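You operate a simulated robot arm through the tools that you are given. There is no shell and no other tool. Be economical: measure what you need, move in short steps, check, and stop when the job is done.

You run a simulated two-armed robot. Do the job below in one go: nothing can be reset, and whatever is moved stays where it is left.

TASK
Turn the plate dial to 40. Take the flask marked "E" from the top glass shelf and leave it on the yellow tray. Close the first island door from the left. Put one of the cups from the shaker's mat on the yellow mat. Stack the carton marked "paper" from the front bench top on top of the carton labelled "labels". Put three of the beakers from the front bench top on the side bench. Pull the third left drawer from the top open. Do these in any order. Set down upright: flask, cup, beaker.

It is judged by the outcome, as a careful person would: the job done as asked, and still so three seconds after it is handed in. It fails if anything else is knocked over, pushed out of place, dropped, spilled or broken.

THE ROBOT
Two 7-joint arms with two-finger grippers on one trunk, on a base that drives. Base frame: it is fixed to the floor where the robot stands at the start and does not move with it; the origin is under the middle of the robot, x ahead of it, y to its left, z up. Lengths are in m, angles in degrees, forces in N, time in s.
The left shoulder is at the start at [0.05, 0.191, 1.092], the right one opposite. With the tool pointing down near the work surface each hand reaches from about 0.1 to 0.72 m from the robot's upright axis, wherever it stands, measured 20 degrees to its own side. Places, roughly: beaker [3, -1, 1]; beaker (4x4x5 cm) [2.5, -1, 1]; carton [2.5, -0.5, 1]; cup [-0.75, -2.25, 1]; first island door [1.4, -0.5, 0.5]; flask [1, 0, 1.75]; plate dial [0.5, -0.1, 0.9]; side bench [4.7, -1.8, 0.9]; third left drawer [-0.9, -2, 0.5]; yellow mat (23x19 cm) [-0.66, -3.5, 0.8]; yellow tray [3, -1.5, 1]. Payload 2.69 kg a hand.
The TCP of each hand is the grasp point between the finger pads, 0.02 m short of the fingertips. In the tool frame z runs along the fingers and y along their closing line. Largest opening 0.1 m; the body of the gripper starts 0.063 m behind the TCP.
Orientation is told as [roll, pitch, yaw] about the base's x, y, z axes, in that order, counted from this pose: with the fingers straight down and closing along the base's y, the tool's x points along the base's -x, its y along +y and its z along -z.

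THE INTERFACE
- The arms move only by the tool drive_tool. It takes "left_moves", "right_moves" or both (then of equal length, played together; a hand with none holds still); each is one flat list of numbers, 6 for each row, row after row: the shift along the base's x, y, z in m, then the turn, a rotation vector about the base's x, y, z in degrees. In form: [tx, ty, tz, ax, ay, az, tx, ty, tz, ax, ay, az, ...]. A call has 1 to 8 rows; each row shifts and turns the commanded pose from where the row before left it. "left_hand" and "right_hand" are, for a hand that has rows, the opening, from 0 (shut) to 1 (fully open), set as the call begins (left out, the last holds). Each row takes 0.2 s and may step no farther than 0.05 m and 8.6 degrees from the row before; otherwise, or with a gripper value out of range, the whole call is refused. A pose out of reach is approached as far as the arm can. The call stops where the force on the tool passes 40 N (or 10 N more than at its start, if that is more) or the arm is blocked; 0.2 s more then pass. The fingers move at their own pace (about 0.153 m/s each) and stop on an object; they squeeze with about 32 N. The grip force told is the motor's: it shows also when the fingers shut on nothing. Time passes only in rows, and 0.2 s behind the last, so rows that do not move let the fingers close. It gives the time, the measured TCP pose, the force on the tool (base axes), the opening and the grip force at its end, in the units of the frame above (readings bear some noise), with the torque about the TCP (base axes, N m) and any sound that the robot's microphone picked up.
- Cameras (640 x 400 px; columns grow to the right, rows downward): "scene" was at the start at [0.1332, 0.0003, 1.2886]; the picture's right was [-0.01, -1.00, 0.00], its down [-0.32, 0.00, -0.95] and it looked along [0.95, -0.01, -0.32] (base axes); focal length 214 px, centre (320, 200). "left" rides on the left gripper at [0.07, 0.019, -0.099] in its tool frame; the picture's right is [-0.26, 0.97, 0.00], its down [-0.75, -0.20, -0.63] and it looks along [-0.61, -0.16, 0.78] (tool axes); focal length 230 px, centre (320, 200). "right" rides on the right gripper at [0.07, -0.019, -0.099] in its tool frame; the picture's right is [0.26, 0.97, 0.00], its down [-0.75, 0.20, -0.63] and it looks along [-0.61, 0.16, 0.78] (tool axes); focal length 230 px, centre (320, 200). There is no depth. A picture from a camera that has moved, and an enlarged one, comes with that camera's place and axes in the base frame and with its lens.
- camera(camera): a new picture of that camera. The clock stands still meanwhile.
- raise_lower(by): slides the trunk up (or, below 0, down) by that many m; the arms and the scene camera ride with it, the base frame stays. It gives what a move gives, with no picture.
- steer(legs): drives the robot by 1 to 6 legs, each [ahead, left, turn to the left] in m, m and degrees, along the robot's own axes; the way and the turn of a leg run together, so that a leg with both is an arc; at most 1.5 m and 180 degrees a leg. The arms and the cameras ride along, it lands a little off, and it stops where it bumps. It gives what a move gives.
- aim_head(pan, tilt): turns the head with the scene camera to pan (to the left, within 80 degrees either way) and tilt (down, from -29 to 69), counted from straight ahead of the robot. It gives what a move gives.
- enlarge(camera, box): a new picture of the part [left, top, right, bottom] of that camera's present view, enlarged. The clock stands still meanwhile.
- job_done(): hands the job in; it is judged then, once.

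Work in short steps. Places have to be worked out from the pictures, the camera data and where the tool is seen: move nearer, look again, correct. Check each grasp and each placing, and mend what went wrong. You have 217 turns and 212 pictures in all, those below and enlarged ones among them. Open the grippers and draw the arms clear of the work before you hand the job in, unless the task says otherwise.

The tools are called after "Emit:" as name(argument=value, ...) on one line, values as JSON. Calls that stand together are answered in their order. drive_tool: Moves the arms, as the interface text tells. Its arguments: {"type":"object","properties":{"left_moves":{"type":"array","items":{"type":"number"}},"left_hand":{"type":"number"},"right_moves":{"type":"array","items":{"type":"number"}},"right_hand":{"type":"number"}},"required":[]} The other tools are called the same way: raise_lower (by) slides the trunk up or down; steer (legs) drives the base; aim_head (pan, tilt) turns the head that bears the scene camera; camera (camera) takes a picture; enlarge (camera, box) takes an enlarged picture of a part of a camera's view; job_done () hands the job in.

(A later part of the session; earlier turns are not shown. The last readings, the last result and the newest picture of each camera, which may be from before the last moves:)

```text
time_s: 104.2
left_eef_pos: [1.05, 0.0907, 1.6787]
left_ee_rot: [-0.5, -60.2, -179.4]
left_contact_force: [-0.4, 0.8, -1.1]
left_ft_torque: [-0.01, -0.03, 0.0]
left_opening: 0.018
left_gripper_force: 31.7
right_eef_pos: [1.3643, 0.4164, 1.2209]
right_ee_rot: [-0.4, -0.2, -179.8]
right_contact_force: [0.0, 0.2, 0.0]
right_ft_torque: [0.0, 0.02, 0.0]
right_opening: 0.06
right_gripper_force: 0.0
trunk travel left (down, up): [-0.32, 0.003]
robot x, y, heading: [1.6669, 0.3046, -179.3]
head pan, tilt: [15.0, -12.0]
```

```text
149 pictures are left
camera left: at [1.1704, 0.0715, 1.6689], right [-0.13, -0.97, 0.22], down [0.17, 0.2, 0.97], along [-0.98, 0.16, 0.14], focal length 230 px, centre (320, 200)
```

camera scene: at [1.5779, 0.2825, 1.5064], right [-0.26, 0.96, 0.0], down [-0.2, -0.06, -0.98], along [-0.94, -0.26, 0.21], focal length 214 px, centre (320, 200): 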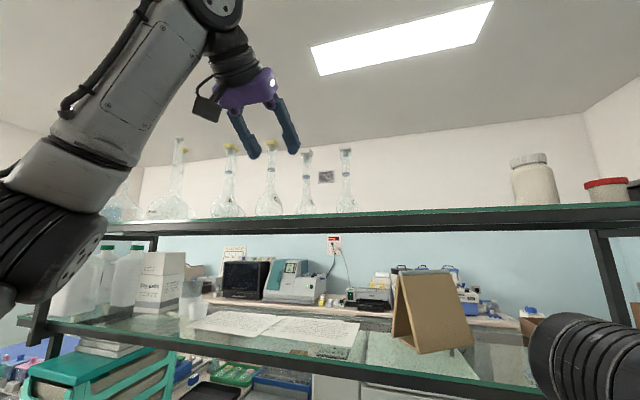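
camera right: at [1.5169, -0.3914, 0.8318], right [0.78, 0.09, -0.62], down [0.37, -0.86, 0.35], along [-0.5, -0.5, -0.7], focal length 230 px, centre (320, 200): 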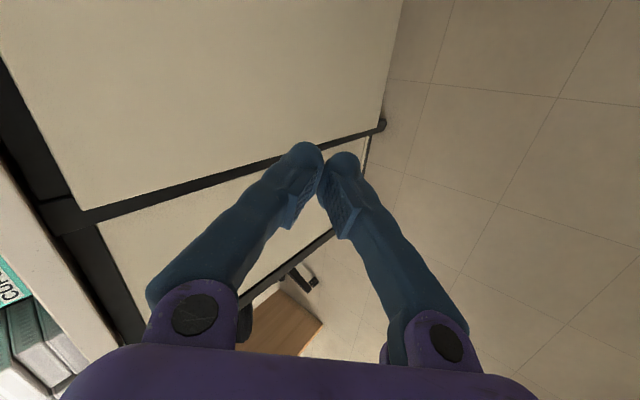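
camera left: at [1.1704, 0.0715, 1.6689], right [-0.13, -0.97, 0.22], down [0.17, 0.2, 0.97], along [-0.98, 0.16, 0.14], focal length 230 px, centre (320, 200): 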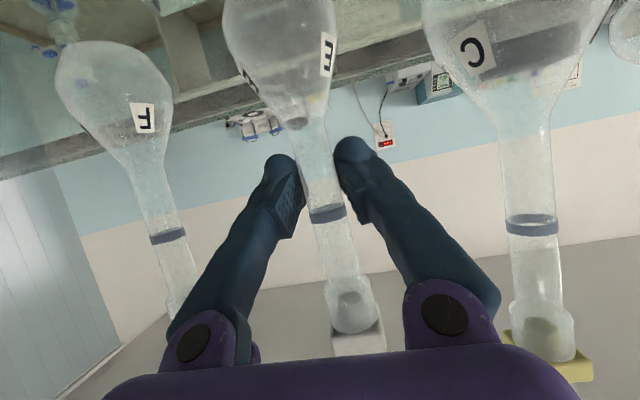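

Gripped at the neck. I lift and draw back, clear of the shelf and neighbours.

Emit:
drive_tool(left_moves=[0.005, 0, 0.02, 0, 0, 0, 0.015, 0, 0.02, 0, 0, 0, 0.04, 0, 0.01, 0, 0, 0, 0.04, 0, 0, 0, 0, 0, 0.04, 0, 0, 0, 0, 0])

Emit:
camera(camera="scene")

```text
time_s: 105.4
left_eef_pos: [1.1975, 0.0837, 1.7067]
left_ee_rot: [-0.9, -60.2, -179.1]
left_contact_force: [0.7, -0.3, -0.3]
left_ft_torque: [0.0, 0.04, -0.02]
left_opening: 0.018
left_gripper_force: 32.0
left hand out of reach, approached as far as the arm can: row 1, 2
right_eef_pos: [1.3668, 0.413, 1.2219]
right_ee_rot: [-0.4, -0.4, -179.8]
right_contact_force: [-0.3, 0.1, -0.8]
right_ft_torque: [0.03, 0.05, 0.0]
right_opening: 0.0601
right_gripper_force: 0.1
trunk travel left (down, up): [-0.32, 0.003]
robot x, y, heading: [1.6662, 0.303, -179.8]
head pan, tilt: [15.0, -12.0]
```

```text
148 pictures are left
camera scene: at [1.5472, 0.2793, 1.5068], right [-0.26, 0.96, 0.0], down [-0.2, -0.05, -0.98], along [-0.94, -0.26, 0.21], focal length 214 px, centre (320, 200)
```

scene: 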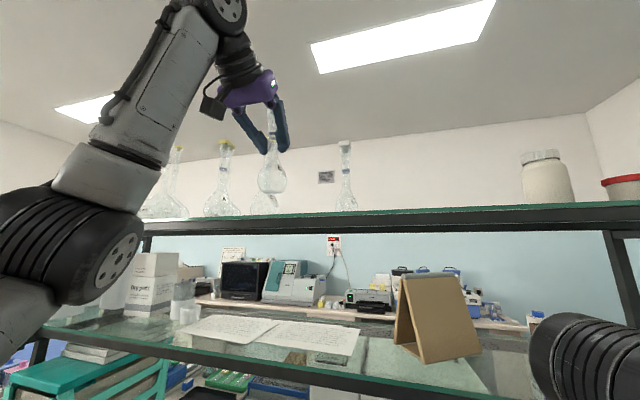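

Flask is held. I raise a bit more and back the base away from the shelf.

Emit:
drive_tool(left_moves=[0.03, 0, 0.02, 0, 0, 0, 0.03, 0, 0.01, 0, 0, 0])

Emit:
steer(legs=[[-0.35, 0, 0]])

Emit:
aim_head(pan=15, tilt=0)

Emit:
camera(camera="scene")

```text
time_s: 106.0
left_eef_pos: [1.2555, 0.0865, 1.7372]
left_ee_rot: [-0.7, -60.1, -179.2]
left_contact_force: [-0.5, -0.1, -0.8]
left_ft_torque: [0.0, 0.03, 0.0]
left_opening: 0.0179
left_gripper_force: 31.3
right_eef_pos: [1.3648, 0.4153, 1.2222]
right_ee_rot: [-0.4, -0.2, -179.8]
right_contact_force: [0.3, -1.0, 0.8]
right_ft_torque: [0.03, 0.02, 0.01]
right_opening: 0.06
right_gripper_force: 0.0
trunk travel left (down, up): [-0.32, 0.003]
robot x, y, heading: [1.6648, 0.3047, -179.8]
head pan, tilt: [15.0, -12.0]
```

```text
time_s: 108.2
left_eef_pos: [1.601, 0.0879, 1.7363]
left_ee_rot: [-0.6, -60.1, -178.9]
left_contact_force: [0.7, -0.8, -1.4]
left_ft_torque: [-0.01, 0.0, -0.01]
left_opening: 0.0175
left_gripper_force: 32.2
right_eef_pos: [1.7092, 0.416, 1.222]
right_ee_rot: [-0.2, -0.2, -179.5]
right_contact_force: [-0.6, 0.0, -0.1]
right_ft_torque: [0.01, 0.03, -0.01]
right_opening: 0.06
right_gripper_force: 0.0
trunk travel left (down, up): [-0.32, 0.003]
robot x, y, heading: [2.0107, 0.3065, -179.6]
head pan, tilt: [15.0, -12.0]
```

```text
time_s: 109.0
left_eef_pos: [1.6006, 0.0884, 1.7374]
left_ee_rot: [-0.7, -60.1, -179.0]
left_contact_force: [-0.3, 0.1, 0.3]
left_ft_torque: [0.04, -0.01, 0.01]
left_opening: 0.018
left_gripper_force: 32.2
right_eef_pos: [1.7102, 0.4175, 1.2207]
right_ee_rot: [-0.3, -0.3, -179.5]
right_contact_force: [-0.3, 0.5, -0.4]
right_ft_torque: [0.05, 0.02, -0.02]
right_opening: 0.0599
right_gripper_force: 0.0
trunk travel left (down, up): [-0.32, 0.003]
robot x, y, heading: [2.0113, 0.3048, -179.4]
head pan, tilt: [15.0, 0.0]
```

```text
147 pictures are left
camera scene: at [1.8843, 0.2817, 1.4885], right [-0.27, 0.96, 0.0], down [0.0, 0.0, -1.0], along [-0.96, -0.27, 0.0], focal length 214 px, centre (320, 200)
```

scene: 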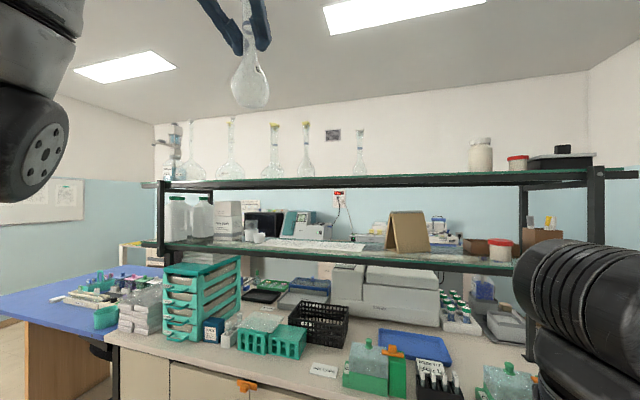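

I lower the flask to z≈1.45, then go to the end of the front bench and face it.

Emit:
drive_tool(left_moves=[0, 0, -0.045, 0, 0, 0, 0, 0, -0.045, 0, 0, 0, 0, 0, -0.045, 0, 0, 0, 0, 0, -0.045, 0, 0, 0, 0, 0, -0.045, 0, 0, 0, 0, 0, -0.045, 0, 0, 0])

Emit:
steer(legs=[[0, -0.35, 0], [-0.6, 0, 0], [0, 0, 90]])

Emit:
aim_head(pan=0, tilt=25)

Emit:
camera(camera="scene")

```text
time_s: 110.4
left_eef_pos: [1.5993, 0.087, 1.4653]
left_ee_rot: [-0.7, -60.0, -178.9]
left_contact_force: [-1.1, 0.1, -0.7]
left_ft_torque: [0.02, -0.03, 0.0]
left_opening: 0.0178
left_gripper_force: 31.9
right_eef_pos: [1.7088, 0.4162, 1.2213]
right_ee_rot: [-0.4, -0.1, -179.5]
right_contact_force: [0.3, -0.7, 1.0]
right_ft_torque: [0.0, 0.01, -0.01]
right_opening: 0.0602
right_gripper_force: 0.0
trunk travel left (down, up): [-0.32, 0.003]
robot x, y, heading: [2.0089, 0.3041, -179.4]
head pan, tilt: [15.0, 0.0]
```

```text
time_s: 120.8
left_eef_pos: [2.8167, 0.2522, 1.466]
left_ee_rot: [-0.6, -60.0, -88.8]
left_contact_force: [0.3, 0.5, -1.0]
left_ft_torque: [0.0, -0.02, 0.0]
left_opening: 0.0174
left_gripper_force: 31.9
right_eef_pos: [2.4875, 0.3611, 1.2215]
right_ee_rot: [-0.3, -0.1, -89.2]
right_contact_force: [0.9, -0.3, -0.1]
right_ft_torque: [0.02, -0.02, -0.02]
right_opening: 0.06
right_gripper_force: 0.0
trunk travel left (down, up): [-0.32, 0.003]
robot x, y, heading: [2.6002, 0.6599, -89.2]
head pan, tilt: [15.0, 0.0]
```

```text
time_s: 121.7
left_eef_pos: [2.8164, 0.2527, 1.4663]
left_ee_rot: [-0.6, -60.2, -88.8]
left_contact_force: [0.5, -0.3, -1.2]
left_ft_torque: [0.03, 0.01, 0.0]
left_opening: 0.0176
left_gripper_force: 32.2
right_eef_pos: [2.488, 0.3618, 1.2228]
right_ee_rot: [-0.3, -0.3, -89.3]
right_contact_force: [-0.4, 0.1, 0.9]
right_ft_torque: [-0.03, 0.03, 0.0]
right_opening: 0.0599
right_gripper_force: 0.0
trunk travel left (down, up): [-0.32, 0.003]
robot x, y, heading: [2.5996, 0.6618, -88.9]
head pan, tilt: [0.0, 25.0]
```

```text
146 pictures are left
camera scene: at [2.6003, 0.5316, 1.4481], right [-1.0, -0.02, 0.0], down [-0.01, 0.42, -0.91], along [0.01, -0.91, -0.42], focal length 214 px, centre (320, 200)
```

scene: 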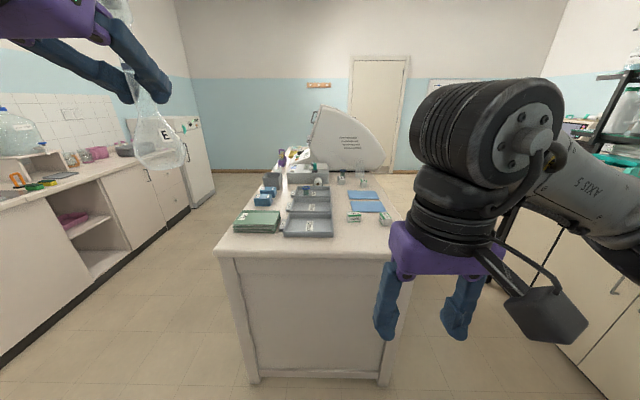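

Emit:
enlarge(camera="scene", box=[210, 130, 410, 260])

```text
3.08 times, centred on (310, 195) of scene
camera zoom: at [2.6003, 0.5316, 1.4481], right [-1.0, -0.02, 0.0], down [-0.01, 0.42, -0.91], along [0.01, -0.91, -0.42], focal length 660 px, centre (351, 215)
```

zoom: 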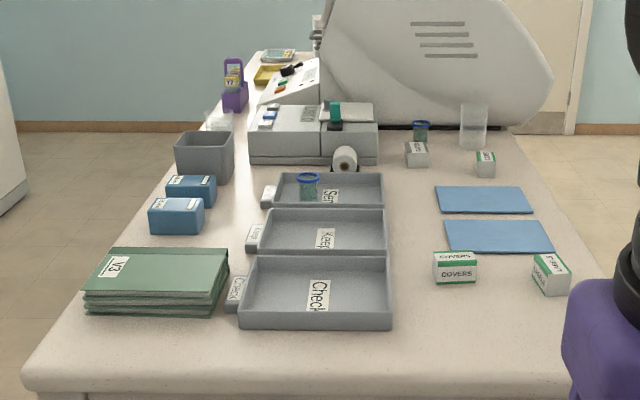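

I zoom further into the bench sections.

Emit:
enlarge(camera="scene", box=[255, 140, 335, 200])

Emit:
enlarge(camera="scene", box=[325, 150, 405, 230])

```text
6.67 times, centred on (295, 170) of scene
camera zoom: at [2.6003, 0.5316, 1.4481], right [-1.0, -0.02, 0.0], down [-0.01, 0.42, -0.91], along [0.01, -0.91, -0.42], focal length 1430 px, centre (487, 400)
```

zoom: 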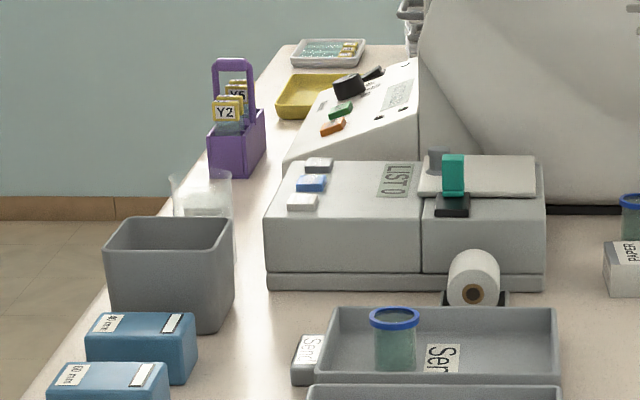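

```text
5.00 times, centred on (365, 190) of scene
camera zoom: at [2.6003, 0.5316, 1.4481], right [-1.0, -0.02, 0.0], down [-0.01, 0.42, -0.91], along [0.01, -0.91, -0.42], focal length 1072 px, centre (95, 250)
```

zoom: 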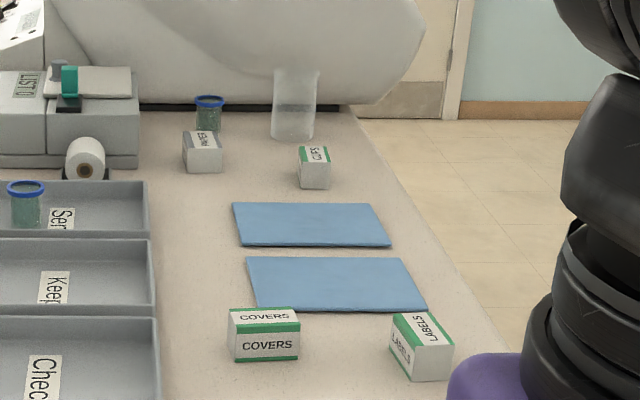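

The yellow tray is near (2.9,-1.8) at the far end of the bench. I go round by the wide aisle at x≈3.6 and face the tray.

Emit:
steer(legs=[[0, 1.0, 0], [1.5, 0, 0], [0.7, 0, 0], [0, 0, -90]])

Emit:
aim_head(pan=10, tilt=30)

Emit:
camera(camera="scene")

```text
time_s: 145.2
left_eef_pos: [3.2661, -1.7492, 1.4662]
left_ee_rot: [-0.6, -60.2, -177.6]
left_contact_force: [-0.5, -0.1, -0.5]
left_ft_torque: [-0.04, 0.01, 0.01]
left_opening: 0.0166
left_gripper_force: 32.0
right_eef_pos: [3.3692, -1.4183, 1.2216]
right_ee_rot: [-0.4, -0.2, -178.0]
right_contact_force: [0.2, 0.0, -0.3]
right_ft_torque: [0.03, 0.04, 0.0]
right_opening: 0.0601
right_gripper_force: 0.0
trunk travel left (down, up): [-0.32, 0.003]
robot x, y, heading: [3.6718, -1.5209, -177.9]
head pan, tilt: [0.0, 25.0]
```

```text
time_s: 145.9
left_eef_pos: [3.2665, -1.7486, 1.466]
left_ee_rot: [-0.6, -60.1, -177.6]
left_contact_force: [-0.3, -0.4, -1.5]
left_ft_torque: [-0.01, -0.02, 0.01]
left_opening: 0.0165
left_gripper_force: 31.8
right_eef_pos: [3.3683, -1.4177, 1.2204]
right_ee_rot: [-0.4, -0.2, -178.0]
right_contact_force: [0.1, 0.0, -0.1]
right_ft_torque: [0.0, 0.0, 0.01]
right_opening: 0.0601
right_gripper_force: 0.1
trunk travel left (down, up): [-0.32, 0.003]
robot x, y, heading: [3.6716, -1.521, -178.1]
head pan, tilt: [10.0, 30.0]
```

```text
142 pictures are left
camera scene: at [3.5432, -1.5413, 1.4401], right [-0.21, 0.98, 0.0], down [0.49, 0.1, -0.87], along [-0.85, -0.18, -0.5], focal length 214 px, centre (320, 200)
```

scene: 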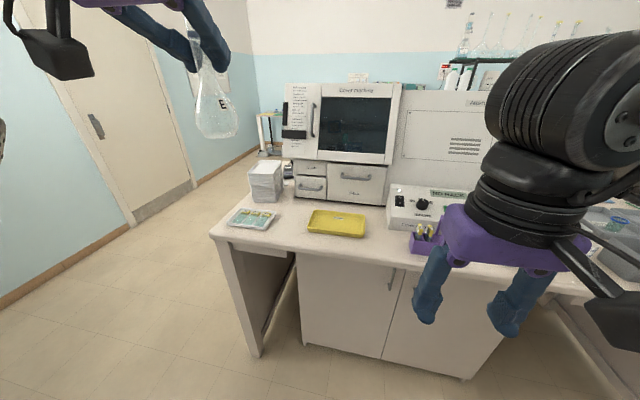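

Tray centre ≈(2.82,-1.62). I pull the right hand back a bit, then drive closer.

Emit:
drive_tool(right_moves=[0.045, 0.01, 0, 0, 0, 0, 0.045, 0.01, 0, 0, 0, 0])

Emit:
steer(legs=[[0.24, -0.1, -2]])

Emit:
camera(camera="scene")

Emit:
camera(camera="left")

```text
time_s: 146.5
left_eef_pos: [3.2668, -1.7492, 1.466]
left_ee_rot: [-0.6, -60.1, -177.6]
left_contact_force: [-0.2, -0.1, -1.1]
left_ft_torque: [0.03, -0.03, -0.03]
left_opening: 0.0169
left_gripper_force: 32.0
right_eef_pos: [3.4597, -1.3977, 1.2204]
right_ee_rot: [-0.4, -0.2, -178.1]
right_contact_force: [-0.2, -0.6, -1.0]
right_ft_torque: [0.01, 0.02, 0.04]
right_opening: 0.0599
right_gripper_force: 0.1
trunk travel left (down, up): [-0.32, 0.003]
robot x, y, heading: [3.6706, -1.52, -178.0]
head pan, tilt: [10.0, 30.0]
```

```text
time_s: 148.3
left_eef_pos: [3.0169, -1.6407, 1.467]
left_ee_rot: [-0.6, -60.1, -179.5]
left_contact_force: [0.1, 0.1, -0.2]
left_ft_torque: [0.0, 0.01, -0.02]
left_opening: 0.0165
left_gripper_force: 32.2
right_eef_pos: [3.221, -1.2945, 1.2208]
right_ee_rot: [-0.3, -0.3, -180.1]
right_contact_force: [0.4, 0.4, 0.0]
right_ft_torque: [0.0, 0.0, 0.01]
right_opening: 0.0602
right_gripper_force: 0.1
trunk travel left (down, up): [-0.32, 0.003]
robot x, y, heading: [3.4287, -1.4251, -180.2]
head pan, tilt: [10.0, 30.0]
```

```text
141 pictures are left
camera scene: at [3.3004, -1.4419, 1.4401], right [-0.18, 0.98, 0.0], down [0.49, 0.09, -0.87], along [-0.85, -0.15, -0.5], focal length 214 px, centre (320, 200)
```

scene: 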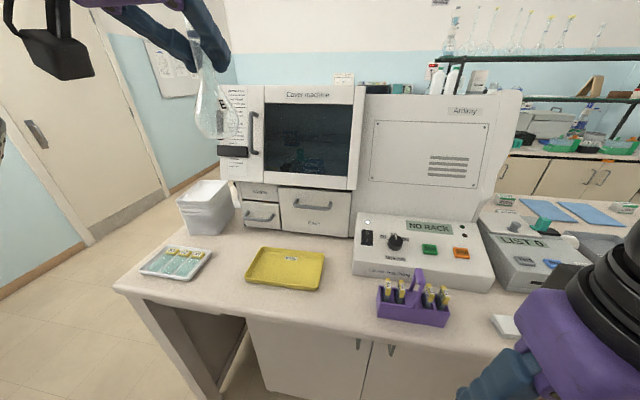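

```text
140 pictures are left
camera left: at [3.1373, -1.6594, 1.4558], right [-0.13, -0.97, 0.22], down [0.17, 0.2, 0.97], along [-0.98, 0.16, 0.14], focal length 230 px, centre (320, 200)
```

left: 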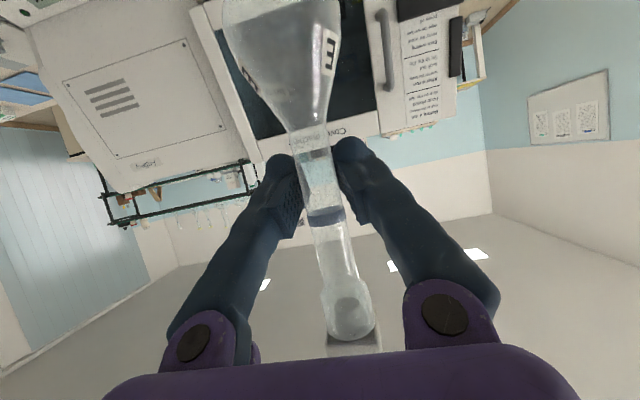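

Tray centre refined to (2.855,-1.624). I move the flask over it while descending to z≈1.14.

Emit:
drive_tool(left_moves=[-0.02, 0.002, -0.04, 0, 0, 0, -0.02, 0.002, -0.04, 0, 0, 0, -0.02, 0.002, -0.04, 0, 0, 0, -0.02, 0.002, -0.04, 0, 0, 0, -0.02, 0.002, -0.04, 0, 0, 0, -0.02, 0.002, -0.04, 0, 0, 0, -0.02, 0.002, -0.04, 0, 0, 0, -0.02, 0.002, -0.04, 0, 0, 0])

Emit:
aim_head(pan=15, tilt=40)

Emit:
camera(camera="scene")

```text
time_s: 150.2
left_eef_pos: [2.8558, -1.6247, 1.1454]
left_ee_rot: [-0.6, -60.3, -179.5]
left_contact_force: [-0.3, 0.0, -0.2]
left_ft_torque: [-0.01, -0.02, -0.01]
left_opening: 0.0165
left_gripper_force: 32.1
right_eef_pos: [3.2192, -1.2952, 1.2213]
right_ee_rot: [-0.3, 0.0, -180.0]
right_contact_force: [-0.6, -0.2, -0.3]
right_ft_torque: [0.02, -0.01, -0.01]
right_opening: 0.0601
right_gripper_force: 0.1
trunk travel left (down, up): [-0.32, 0.003]
robot x, y, heading: [3.4331, -1.4259, -180.0]
head pan, tilt: [10.0, 30.0]
```

```text
time_s: 150.9
left_eef_pos: [2.856, -1.6231, 1.1442]
left_ee_rot: [-0.5, -60.1, -179.5]
left_contact_force: [-0.4, -0.7, -1.1]
left_ft_torque: [-0.02, 0.02, 0.0]
left_opening: 0.0163
left_gripper_force: 32.1
right_eef_pos: [3.221, -1.2952, 1.2199]
right_ee_rot: [-0.3, -0.1, -179.9]
right_contact_force: [0.3, 0.2, -0.7]
right_ft_torque: [0.01, 0.0, 0.01]
right_opening: 0.0602
right_gripper_force: 0.0
trunk travel left (down, up): [-0.32, 0.003]
robot x, y, heading: [3.4341, -1.4274, -179.8]
head pan, tilt: [15.0, 40.0]
```

```text
139 pictures are left
camera scene: at [3.3077, -1.4482, 1.4248], right [-0.26, 0.97, 0.0], down [0.62, 0.17, -0.77], along [-0.74, -0.2, -0.64], focal length 214 px, centre (320, 200)
```

scene: 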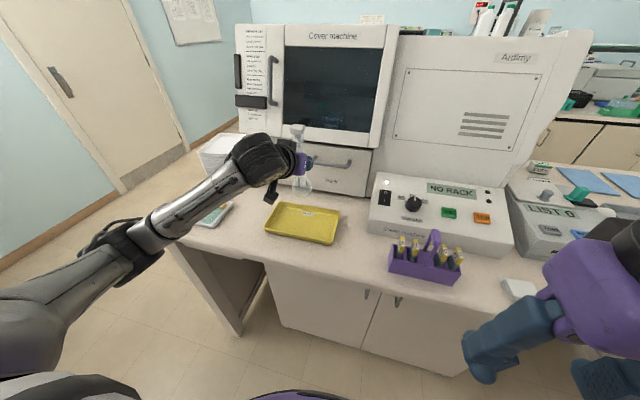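

The flask is above the tray centre. I lower 10 cm, then feel for contact.

Emit:
drive_tool(left_moves=[0.001, 0, -0.03, 0, 0, 0, 0.001, 0, -0.03, 0, 0, 0, 0, 0, -0.03, 0, 0, 0, 0, 0, -0.01, 0, 0, 0])

Emit:
enlarge(camera="scene", box=[220, 110, 380, 260])

```text
time_s: 151.9
left_eef_pos: [2.8582, -1.6243, 1.0454]
left_ee_rot: [-0.6, -60.2, -179.6]
left_contact_force: [1.1, 0.5, -1.8]
left_ft_torque: [0.01, 0.0, 0.0]
left_opening: 0.0166
left_gripper_force: 31.5
right_eef_pos: [3.2201, -1.2951, 1.221]
right_ee_rot: [-0.3, -0.3, -180.0]
right_contact_force: [-0.3, 0.6, -0.2]
right_ft_torque: [0.01, 0.02, 0.0]
right_opening: 0.06
right_gripper_force: 0.0
trunk travel left (down, up): [-0.32, 0.003]
robot x, y, heading: [3.4319, -1.4225, -179.8]
head pan, tilt: [15.0, 40.0]
```

```text
2.67 times, centred on (300, 185) of scene
camera zoom: at [3.3076, -1.4482, 1.4248], right [-0.26, 0.97, 0.0], down [0.62, 0.17, -0.77], along [-0.74, -0.2, -0.64], focal length 572 px, centre (373, 240)
```

zoom: 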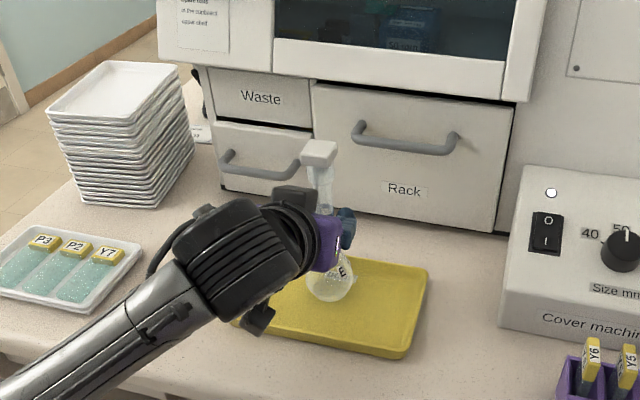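

Base is ~4 cm above the tray. I lower slowly.

Emit:
drive_tool(left_moves=[0, 0, -0.012, 0, 0, 0, 0, 0, -0.01, 0, 0, 0, 0, 0, -0.008, 0, 0, 0])

Emit:
enlarge(camera="scene", box=[260, 150, 360, 250])

```text
time_s: 152.7
left_eef_pos: [2.8589, -1.6242, 1.0248]
left_ee_rot: [-0.8, -61.1, -179.5]
left_contact_force: [-7.0, -1.8, 37.0]
left_ft_torque: [0.01, -0.27, -0.03]
left_opening: 0.0098
left_gripper_force: 32.0
right_eef_pos: [3.2235, -1.294, 1.2213]
right_ee_rot: [-0.2, -0.3, -180.0]
right_contact_force: [0.0, 0.0, -0.1]
right_ft_torque: [-0.03, -0.01, -0.01]
right_opening: 0.0602
right_gripper_force: 0.1
trunk travel left (down, up): [-0.32, 0.003]
robot x, y, heading: [3.4289, -1.4284, -179.8]
head pan, tilt: [15.0, 40.0]
```

```text
4.00 times, centred on (310, 200) of scene
camera zoom: at [3.3105, -1.4471, 1.4254], right [-0.26, 0.97, 0.0], down [0.62, 0.17, -0.77], along [-0.74, -0.2, -0.64], focal length 858 px, centre (360, 200)
```

zoom: 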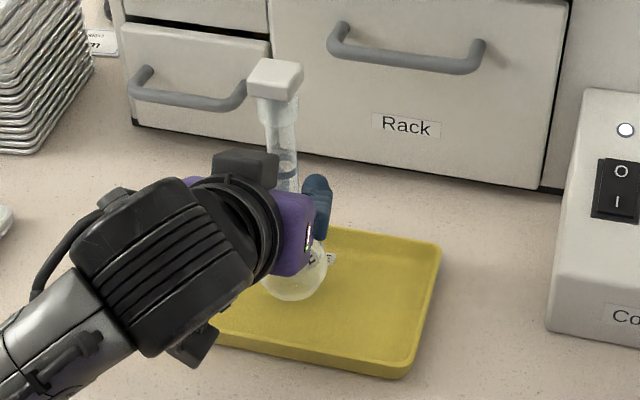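

Contact, but the grip reading dropped to 10 mm, and the flask may lean. I look through the left camera.

Emit:
camera(camera="left")

```text
136 pictures are left
camera left: at [2.9789, -1.6433, 1.0122], right [-0.13, -0.97, 0.22], down [0.19, 0.19, 0.96], along [-0.97, 0.16, 0.16], focal length 230 px, centre (320, 200)
```

left: 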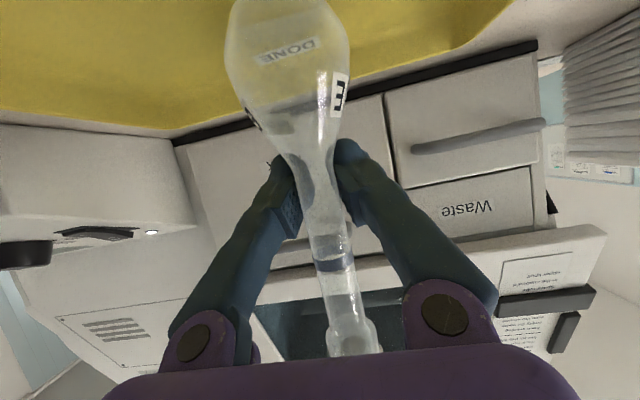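

The fingers slid down the neck onto the flare as it touched down (tray is a bit higher than thought). I raise ~12 mm to relieve and recheck.

Emit:
drive_tool(left_moves=[0, 0, 0.006, 0, 0, 0, 0, 0, 0.006, 0, 0, 0])

Emit:
camera(camera="left")

Emit:
enlarge(camera="scene", box=[260, 150, 360, 250])

```text
time_s: 153.3
left_eef_pos: [2.8605, -1.623, 1.0229]
left_ee_rot: [-0.5, -59.6, -179.7]
left_contact_force: [-0.8, 0.2, 4.3]
left_ft_torque: [-0.01, 0.11, -0.04]
left_opening: 0.01
left_gripper_force: 32.5
right_eef_pos: [3.2221, -1.2953, 1.2199]
right_ee_rot: [-0.2, -0.2, -179.9]
right_contact_force: [0.5, 0.3, 0.2]
right_ft_torque: [0.0, -0.01, 0.05]
right_opening: 0.06
right_gripper_force: 0.0
trunk travel left (down, up): [-0.32, 0.003]
robot x, y, heading: [3.4284, -1.4264, -180.0]
head pan, tilt: [15.0, 40.0]
```

```text
135 pictures are left
camera left: at [2.9809, -1.6428, 1.0153], right [-0.13, -0.97, 0.22], down [0.16, 0.2, 0.97], along [-0.98, 0.16, 0.13], focal length 230 px, centre (320, 200)
```

left: 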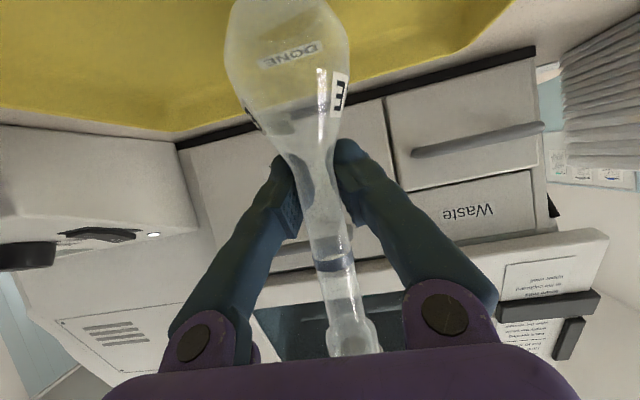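

```text
4.00 times, centred on (310, 200) of scene
camera zoom: at [3.3082, -1.4481, 1.4243], right [-0.26, 0.97, 0.0], down [0.62, 0.17, -0.77], along [-0.74, -0.2, -0.64], focal length 858 px, centre (360, 200)
```

zoom: 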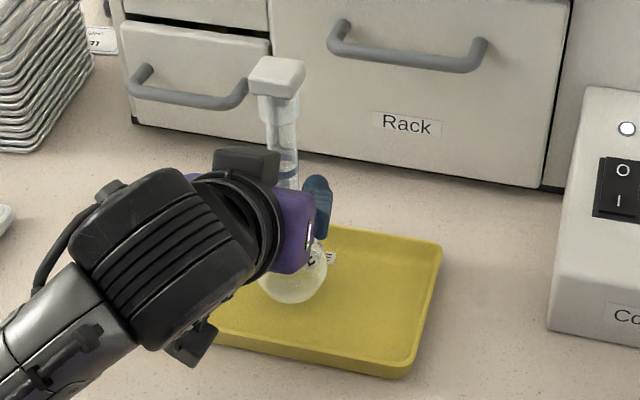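

The flask stands upright on the tray. I open the fingers gently and look before withdrawing.

Emit:
drive_tool(left_moves=[0, 0, 0, 0, 0, 0, 0, 0, 0, 0, 0, 0], left_hand=0.3)

Emit:
drive_tool(left_moves=[0, 0, 0, 0, 0, 0, 0, 0, 0, 0, 0, 0], left_hand=0.8)

Emit:
camera(camera="left")

Emit:
enlarge(camera="scene", box=[260, 150, 360, 250])

```text
time_s: 153.9
left_eef_pos: [2.8586, -1.6242, 1.0279]
left_ee_rot: [-0.7, -60.0, -179.5]
left_contact_force: [0.2, -0.3, -0.6]
left_ft_torque: [-0.05, 0.02, 0.02]
left_opening: 0.0298
left_gripper_force: 0.1
right_eef_pos: [3.2207, -1.2959, 1.221]
right_ee_rot: [-0.3, -0.2, -180.1]
right_contact_force: [0.8, 0.7, -0.1]
right_ft_torque: [-0.03, -0.01, -0.02]
right_opening: 0.0599
right_gripper_force: 0.2
trunk travel left (down, up): [-0.32, 0.003]
robot x, y, heading: [3.43, -1.4277, -179.8]
head pan, tilt: [15.0, 40.0]
```

```text
time_s: 154.5
left_eef_pos: [2.8579, -1.6248, 1.0274]
left_ee_rot: [-0.7, -60.1, -179.5]
left_contact_force: [-0.5, -0.3, -0.7]
left_ft_torque: [0.0, -0.02, -0.02]
left_opening: 0.0799
left_gripper_force: 0.1
right_eef_pos: [3.2213, -1.2962, 1.2206]
right_ee_rot: [-0.3, -0.2, -180.1]
right_contact_force: [0.1, 0.2, 0.3]
right_ft_torque: [-0.01, 0.0, -0.01]
right_opening: 0.0599
right_gripper_force: 0.0
trunk travel left (down, up): [-0.32, 0.003]
robot x, y, heading: [3.4298, -1.43, -179.8]
head pan, tilt: [15.0, 40.0]
```

```text
133 pictures are left
camera left: at [2.9793, -1.6434, 1.0181], right [-0.13, -0.97, 0.22], down [0.17, 0.2, 0.97], along [-0.98, 0.16, 0.14], focal length 230 px, centre (320, 200)
```

left: 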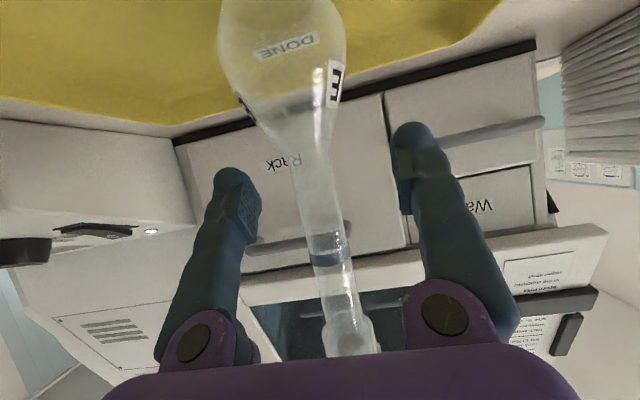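

```text
4.00 times, centred on (310, 200) of scene
camera zoom: at [3.3077, -1.4482, 1.4247], right [-0.26, 0.97, 0.0], down [0.62, 0.17, -0.77], along [-0.74, -0.2, -0.64], focal length 858 px, centre (360, 200)
```

zoom: 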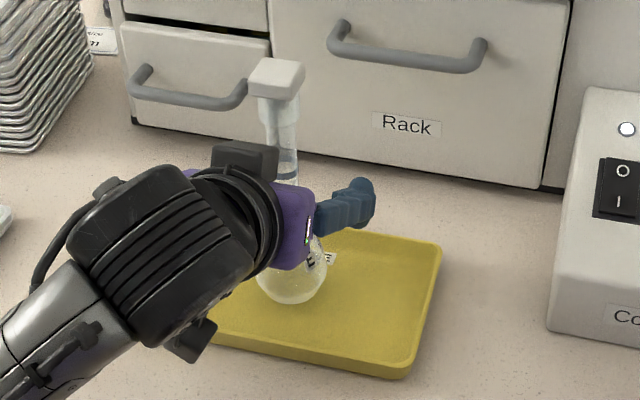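

Flask stands free. I withdraw horizontally along +x.

Emit:
drive_tool(left_moves=[0.03, 0, 0, 0, 0, 0, 0.04, 0, 0, 0, 0, 0, 0.045, 0, 0, 0, 0, 0, 0.045, 0, 0.02, 0, 0, 0, 0.0, 0, 0.045, 0, 0, 0, 0.0, 0, 0.045, 0, 0, 0])

Emit:
aim_head(pan=-10, tilt=30)

Emit:
camera(camera="scene")

```text
time_s: 155.9
left_eef_pos: [2.9791, -1.6087, 1.1218]
left_ee_rot: [-0.3, -60.1, -179.8]
left_contact_force: [0.0, 0.2, 0.2]
left_ft_torque: [-0.02, -0.02, 0.0]
left_opening: 0.0799
left_gripper_force: 0.2
left hand out of reach, approached as far as the arm can: row 4, 5, 6
right_eef_pos: [3.2213, -1.2948, 1.2192]
right_ee_rot: [-0.4, -0.2, -180.0]
right_contact_force: [0.7, 0.0, -0.5]
right_ft_torque: [-0.02, 0.01, -0.01]
right_opening: 0.0595
right_gripper_force: 0.0
trunk travel left (down, up): [-0.32, 0.003]
robot x, y, heading: [3.4294, -1.4257, -179.9]
head pan, tilt: [15.0, 40.0]
```

```text
time_s: 156.8
left_eef_pos: [2.9789, -1.6089, 1.1217]
left_ee_rot: [-0.4, -60.1, -179.5]
left_contact_force: [0.8, 0.3, -1.2]
left_ft_torque: [-0.01, 0.0, -0.01]
left_opening: 0.0799
left_gripper_force: 0.1
right_eef_pos: [3.2217, -1.2948, 1.221]
right_ee_rot: [-0.2, -0.2, -180.0]
right_contact_force: [0.0, -0.6, -0.6]
right_ft_torque: [0.01, 0.02, 0.05]
right_opening: 0.0599
right_gripper_force: 0.0
trunk travel left (down, up): [-0.32, 0.003]
robot x, y, heading: [3.4314, -1.428, -179.9]
head pan, tilt: [-10.0, 30.0]
```

```text
131 pictures are left
camera scene: at [3.3006, -1.4106, 1.4401], right [0.17, 0.99, 0.0], down [0.49, -0.09, -0.87], along [-0.85, 0.15, -0.5], focal length 214 px, centre (320, 200)
```

scene: 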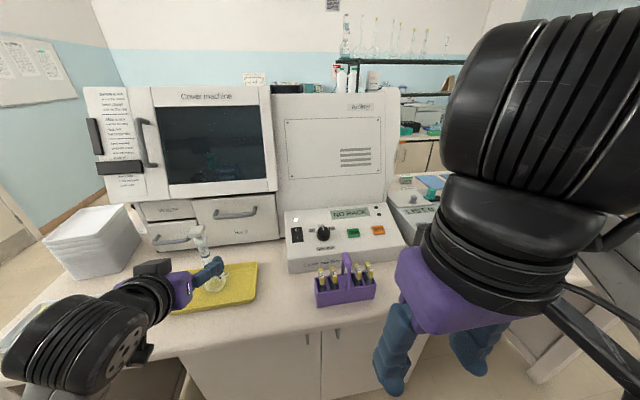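

Flask E stands on the tray. I back up and return the left hand to the fingers-down pose.

Emit:
steer(legs=[[-0.3, 0, 0]])

Emit:
drive_tool(left_moves=[0, 0, 0.02, 0, -8, 0, 0.0, 0, 0.02, 0, -8, 0, 0, 0, 0.02, 0, -8, 0, 0, 0, 0.02, 0, -8, 0, 0, 0, 0.02, 0, -8, 0, 0, 0, 0, 0, -8, 0, 0, 0, 0, 0, -8, 0, 0, 0, 0, 0, -4, 0])

Emit:
camera(camera="scene")

```text
time_s: 158.8
left_eef_pos: [3.28, -1.6089, 1.1238]
left_ee_rot: [-0.4, -60.1, -179.5]
left_contact_force: [0.2, 0.4, 0.2]
left_ft_torque: [-0.01, -0.04, -0.01]
left_opening: 0.0799
left_gripper_force: 0.2
right_eef_pos: [3.5212, -1.2943, 1.2204]
right_ee_rot: [-0.3, -0.2, -179.9]
right_contact_force: [0.8, -0.2, 1.3]
right_ft_torque: [0.01, -0.03, -0.01]
right_opening: 0.0601
right_gripper_force: 0.0
trunk travel left (down, up): [-0.32, 0.003]
robot x, y, heading: [3.7286, -1.4252, -179.8]
head pan, tilt: [-10.0, 30.0]
```

```text
time_s: 159.6
left_eef_pos: [3.2502, -1.6987, 1.1108]
left_ee_rot: [19.5, -39.6, 174.9]
left_contact_force: [-1.1, -0.2, -0.3]
left_ft_torque: [0.0, -0.01, -0.02]
left_opening: 0.0802
left_gripper_force: 0.2
left hand out of reach, approached as far as the arm can: row 2, 3
right_eef_pos: [3.5188, -1.2958, 1.2197]
right_ee_rot: [-0.4, -0.2, -179.9]
right_contact_force: [0.2, -0.8, 0.9]
right_ft_torque: [0.02, -0.02, 0.01]
right_opening: 0.0597
right_gripper_force: 0.1
trunk travel left (down, up): [-0.32, 0.003]
robot x, y, heading: [3.7315, -1.4263, -179.9]
head pan, tilt: [-10.0, 30.0]
stopped in row 3 (left hand): the arm was blocked; the commanded pose is now the measured one
```

```text
130 pictures are left
camera scene: at [3.5994, -1.4116, 1.4399], right [0.17, 0.99, 0.0], down [0.49, -0.08, -0.87], along [-0.85, 0.15, -0.5], focal length 214 px, centre (320, 200)
```

scene: 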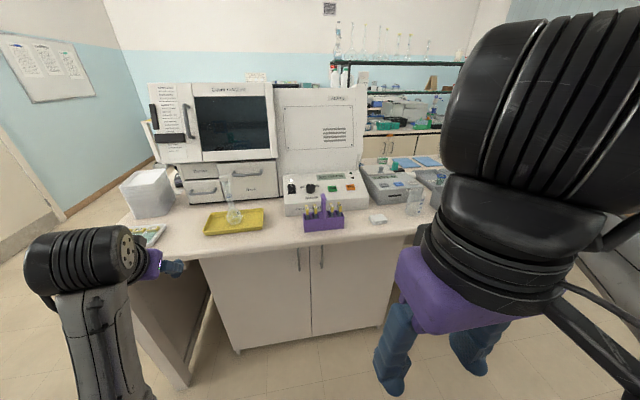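

The left arm hit a limit in this folded pose. I move it up and forward before untilting.

Emit:
drive_tool(left_moves=[-0.03, 0.0, 0.03, 0, 0, 0, -0.03, 0, 0.03, 0, 0, 0, -0.03, 0, 0.03, 0, 0, 0, -0.03, 0, 0.03, 0, 0, 0])

```text
time_s: 160.6
left_eef_pos: [3.1323, -1.696, 1.2314]
left_ee_rot: [19.3, -39.5, 174.9]
left_contact_force: [-0.1, 0.1, -0.2]
left_ft_torque: [-0.02, -0.04, 0.02]
left_opening: 0.0803
left_gripper_force: 0.1
right_eef_pos: [3.5212, -1.2936, 1.22]
right_ee_rot: [-0.3, -0.2, -179.9]
right_contact_force: [0.0, -0.4, 0.5]
right_ft_torque: [-0.04, 0.02, 0.03]
right_opening: 0.06
right_gripper_force: 0.1
trunk travel left (down, up): [-0.32, 0.003]
robot x, y, heading: [3.7304, -1.426, -179.5]
head pan, tilt: [-10.0, 30.0]
```

Now I untilt stepwise.

Emit:
drive_tool(left_moves=[0, 0, 0.01, -0.7, -7.9, 0, 0, 0, 0.01, -0.7, -7.9, 0, 0, 0, 0.01, -0.7, -7.9, 0, 0, 0, 0, -0.7, -7.9, 0, 0, 0, 0, -0.7, -7.9, 0, 0, 0.02, 0, 6.5, -0.6, 1.7, 0, 0.02, 0, 6.5, -0.6, 1.7, 0, 0.02, 0, 6.5, -0.6, 1.7])

```text
time_s: 162.3
left_eef_pos: [3.0941, -1.6554, 1.2572]
left_ee_rot: [-0.4, 1.0, 179.9]
left_contact_force: [-0.3, -0.6, 0.0]
left_ft_torque: [0.02, 0.02, 0.03]
left_opening: 0.0797
left_gripper_force: 0.1
left hand out of reach, approached as far as the arm can: row 2, 3, 4, 6, 8
right_eef_pos: [3.5207, -1.2947, 1.2212]
right_ee_rot: [-0.4, -0.2, -179.9]
right_contact_force: [-0.3, 1.2, 0.4]
right_ft_torque: [-0.01, -0.01, 0.0]
right_opening: 0.0601
right_gripper_force: 0.1
trunk travel left (down, up): [-0.32, 0.003]
robot x, y, heading: [3.729, -1.4282, -179.7]
head pan, tilt: [-10.0, 30.0]
```

Tool is down again; I bring the left hand back to its home position beside the body.

Emit:
drive_tool(left_moves=[0.045, 0.01, -0.01, 0, 0, 0, 0.045, 0.02, -0.01, 0, 0, 0, 0.045, 0.02, -0.01, 0, 0, 0, 0.045, 0.02, -0.01, 0, 0, 0, 0.045, 0.02, -0.01, 0, 0, 0, 0.045, 0.02, 0, 0, 0, 0])

Emit:
aim_head(pan=-30, tilt=25)

Emit:
camera(camera="scene")

```text
refused: row 2 steps farther than a row can; nothing moved
```

```text
time_s: 163.2
left_eef_pos: [3.0957, -1.6557, 1.2576]
left_ee_rot: [-0.2, 1.0, 179.7]
left_contact_force: [0.5, -0.1, 0.4]
left_ft_torque: [-0.02, -0.02, -0.03]
left_opening: 0.0802
left_gripper_force: 0.1
right_eef_pos: [3.521, -1.2944, 1.2205]
right_ee_rot: [-0.2, -0.3, -179.9]
right_contact_force: [0.0, 0.3, -0.2]
right_ft_torque: [0.03, -0.03, -0.02]
right_opening: 0.0601
right_gripper_force: 0.1
trunk travel left (down, up): [-0.32, 0.003]
robot x, y, heading: [3.729, -1.4231, -179.7]
head pan, tilt: [-30.0, 25.0]
```

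```text
129 pictures are left
camera scene: at [3.61, -1.3793, 1.448], right [0.5, 0.87, 0.0], down [0.37, -0.21, -0.91], along [-0.79, 0.45, -0.42], focal length 214 px, centre (320, 200)
```

scene: 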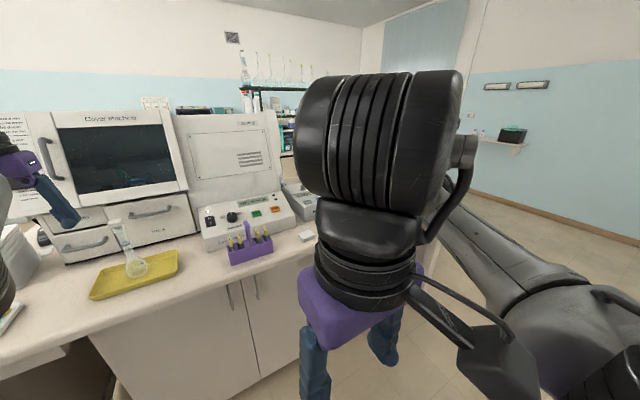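

I retry homing the left hand with smaller steps, then move along the bench toward y≈-0.9.

Emit:
drive_tool(left_moves=[0.045, 0.01, -0.01, 0, 0, 0, 0.045, 0.015, -0.01, 0, 0, 0, 0.045, 0.015, -0.01, 0, 0, 0, 0.045, 0.015, -0.01, 0, 0, 0, 0.045, 0.015, -0.01, 0, 0, 0, 0.045, 0.015, 0, 0, 0, 0])

Emit:
steer(legs=[[0, -0.5, 0], [0.2, 0, 0]])

Emit:
aim_head(pan=0, tilt=30)

Emit:
camera(camera="scene")

```text
time_s: 164.6
left_eef_pos: [3.0983, -1.6482, 1.2571]
left_ee_rot: [-0.3, 1.1, 179.9]
left_contact_force: [-0.3, 0.1, -0.2]
left_ft_torque: [0.01, -0.01, 0.03]
left_opening: 0.0798
left_gripper_force: 0.0
left hand out of reach, approached as far as the arm can: row 1, 2, 3, 4, 5, 6
right_eef_pos: [3.5207, -1.2945, 1.2202]
right_ee_rot: [-0.3, -0.2, -179.8]
right_contact_force: [0.3, -0.3, 0.6]
right_ft_torque: [-0.03, 0.0, -0.01]
right_opening: 0.0601
right_gripper_force: 0.1
trunk travel left (down, up): [-0.32, 0.003]
robot x, y, heading: [3.7311, -1.43, -179.5]
head pan, tilt: [-30.0, 25.0]
```

```text
time_s: 170.7
left_eef_pos: [2.8974, -1.1513, 1.2554]
left_ee_rot: [-0.2, 1.0, 179.9]
left_contact_force: [-0.5, -0.7, -0.2]
left_ft_torque: [0.0, 0.0, 0.0]
left_opening: 0.08
left_gripper_force: 0.0
right_eef_pos: [3.3198, -0.7966, 1.2205]
right_ee_rot: [-0.3, -0.2, -179.8]
right_contact_force: [0.9, -0.3, 0.6]
right_ft_torque: [0.02, 0.03, 0.03]
right_opening: 0.0602
right_gripper_force: 0.0
trunk travel left (down, up): [-0.32, 0.003]
robot x, y, heading: [3.5289, -0.9304, -179.8]
head pan, tilt: [-30.0, 25.0]
```

```text
time_s: 171.6
left_eef_pos: [2.8974, -1.1515, 1.2564]
left_ee_rot: [-0.1, 0.9, 180.1]
left_contact_force: [-1.1, 0.0, 0.1]
left_ft_torque: [-0.02, 0.03, 0.0]
left_opening: 0.0799
left_gripper_force: 0.1
right_eef_pos: [3.3195, -0.7963, 1.2211]
right_ee_rot: [-0.3, -0.2, -179.8]
right_contact_force: [-0.4, 0.3, -0.5]
right_ft_torque: [-0.02, 0.03, 0.05]
right_opening: 0.0599
right_gripper_force: 0.0
trunk travel left (down, up): [-0.32, 0.003]
robot x, y, heading: [3.5297, -0.9279, -179.7]
head pan, tilt: [0.0, 30.0]
```

```text
128 pictures are left
camera scene: at [3.398, -0.9274, 1.4401], right [0.0, 1.0, 0.0], down [0.5, 0.0, -0.87], along [-0.87, 0.0, -0.5], focal length 214 px, centre (320, 200)
```

scene: 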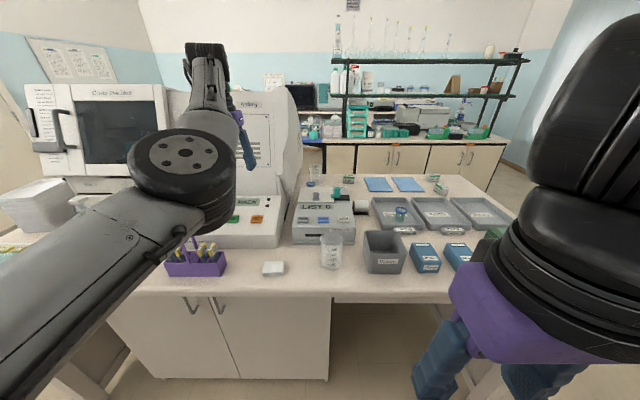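

The left arm resists +x motion; I probe other directions.

Emit:
drive_tool(left_moves=[0.0, -0.04, 0, 0, 0, 0, 0, -0.04, 0, 0, 0, 0])

Emit:
drive_tool(left_moves=[0.02, 0, 0.03, 0, 0, 0, 0.02, 0, 0.03, 0, 0, 0])

```text
time_s: 172.2
left_eef_pos: [2.8972, -1.2332, 1.2566]
left_ee_rot: [-0.3, 1.0, 179.9]
left_contact_force: [-0.4, 0.1, -0.3]
left_ft_torque: [0.0, -0.03, -0.01]
left_opening: 0.0798
left_gripper_force: 0.0
right_eef_pos: [3.32, -0.7984, 1.221]
right_ee_rot: [-0.4, -0.2, -179.8]
right_contact_force: [-1.1, -0.1, -1.3]
right_ft_torque: [0.04, 0.0, 0.01]
right_opening: 0.0601
right_gripper_force: 0.1
trunk travel left (down, up): [-0.32, 0.003]
robot x, y, heading: [3.525, -0.927, -179.8]
head pan, tilt: [0.0, 30.0]
```

```text
time_s: 172.8
left_eef_pos: [2.9393, -1.2304, 1.3181]
left_ee_rot: [-0.2, 1.0, 179.9]
left_contact_force: [-0.1, 0.5, -0.1]
left_ft_torque: [0.0, 0.0, -0.03]
left_opening: 0.0801
left_gripper_force: 0.0
right_eef_pos: [3.32, -0.7953, 1.22]
right_ee_rot: [-0.4, -0.3, -179.8]
right_contact_force: [-0.2, 0.6, 0.6]
right_ft_torque: [-0.01, 0.0, -0.02]
right_opening: 0.0597
right_gripper_force: 0.0
trunk travel left (down, up): [-0.32, 0.003]
robot x, y, heading: [3.5291, -0.9309, -180.0]
head pan, tilt: [0.0, 30.0]
```

It tracks now. I continue back toward the body, keeping out to the side.

Emit:
drive_tool(left_moves=[0.04, 0, 0, 0, 0, 0, 0.04, 0, 0, 0, 0, 0, 0.04, 0, 0, 0, 0, 0, 0.04, 0, 0, 0, 0, 0, 0.04, 0, 0, 0, 0, 0])

Emit:
camera(camera="scene")

```text
time_s: 174.0
left_eef_pos: [3.1309, -1.2451, 1.3196]
left_ee_rot: [-0.3, 1.0, 179.8]
left_contact_force: [0.4, 0.7, 0.4]
left_ft_torque: [-0.02, -0.05, 0.03]
left_opening: 0.0799
left_gripper_force: 0.0
left hand out of reach, approached as far as the arm can: row 1, 4, 5
right_eef_pos: [3.3183, -0.7966, 1.2206]
right_ee_rot: [-0.3, -0.2, -179.7]
right_contact_force: [0.2, -0.2, 0.3]
right_ft_torque: [0.01, 0.01, 0.0]
right_opening: 0.0598
right_gripper_force: 0.2
trunk travel left (down, up): [-0.32, 0.003]
robot x, y, heading: [3.5291, -0.9277, -179.7]
head pan, tilt: [0.0, 30.0]
```

```text
127 pictures are left
camera scene: at [3.3976, -0.9272, 1.44], right [-0.01, 1.0, 0.0], down [0.5, 0.0, -0.87], along [-0.87, 0.0, -0.5], focal length 214 px, centre (320, 200)
```

scene: 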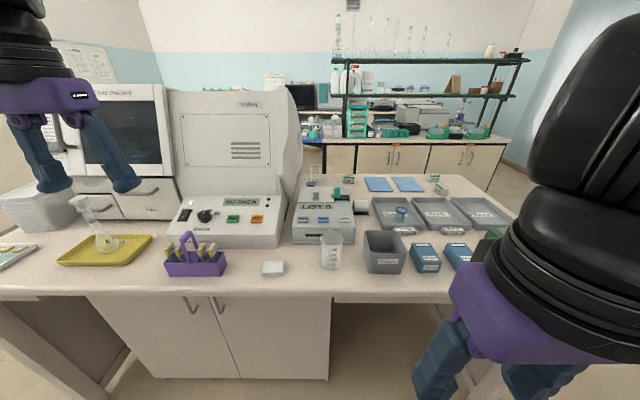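

The left hand is clear. I zoom into the bench.

Emit:
enlarge(camera="scene", box=[260, 160, 420, 280])

Emit:
enlarge(camera="scene", box=[340, 160, 480, 260])

```text
3.33 times, centred on (340, 220) of scene
camera zoom: at [3.3976, -0.9272, 1.44], right [-0.01, 1.0, 0.0], down [0.5, 0.0, -0.87], along [-0.87, 0.0, -0.5], focal length 715 px, centre (253, 133)
```

zoom: 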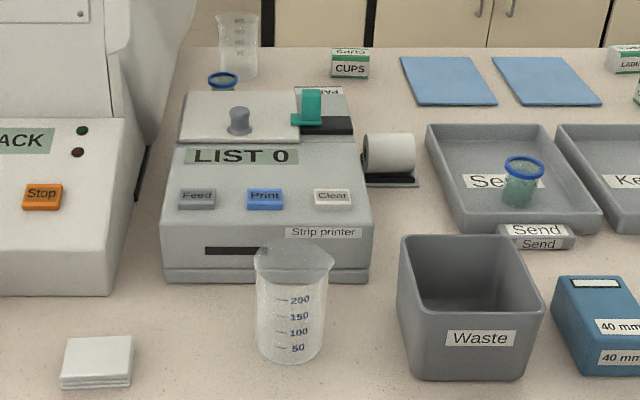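

```text
4.00 times, centred on (410, 210) of scene
camera zoom: at [3.3976, -0.9272, 1.44], right [-0.01, 1.0, 0.0], down [0.5, 0.0, -0.87], along [-0.87, 0.0, -0.5], focal length 858 px, centre (-40, 160)
```

zoom: 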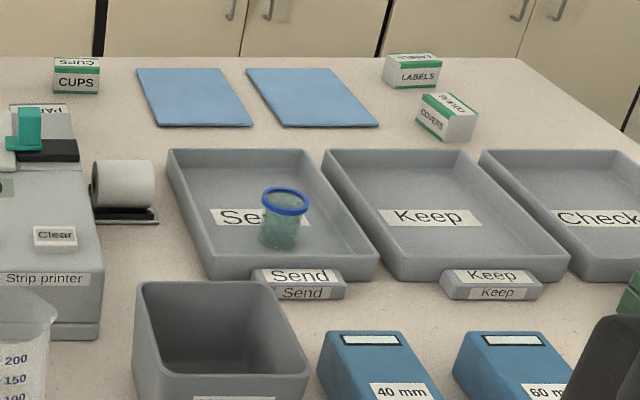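

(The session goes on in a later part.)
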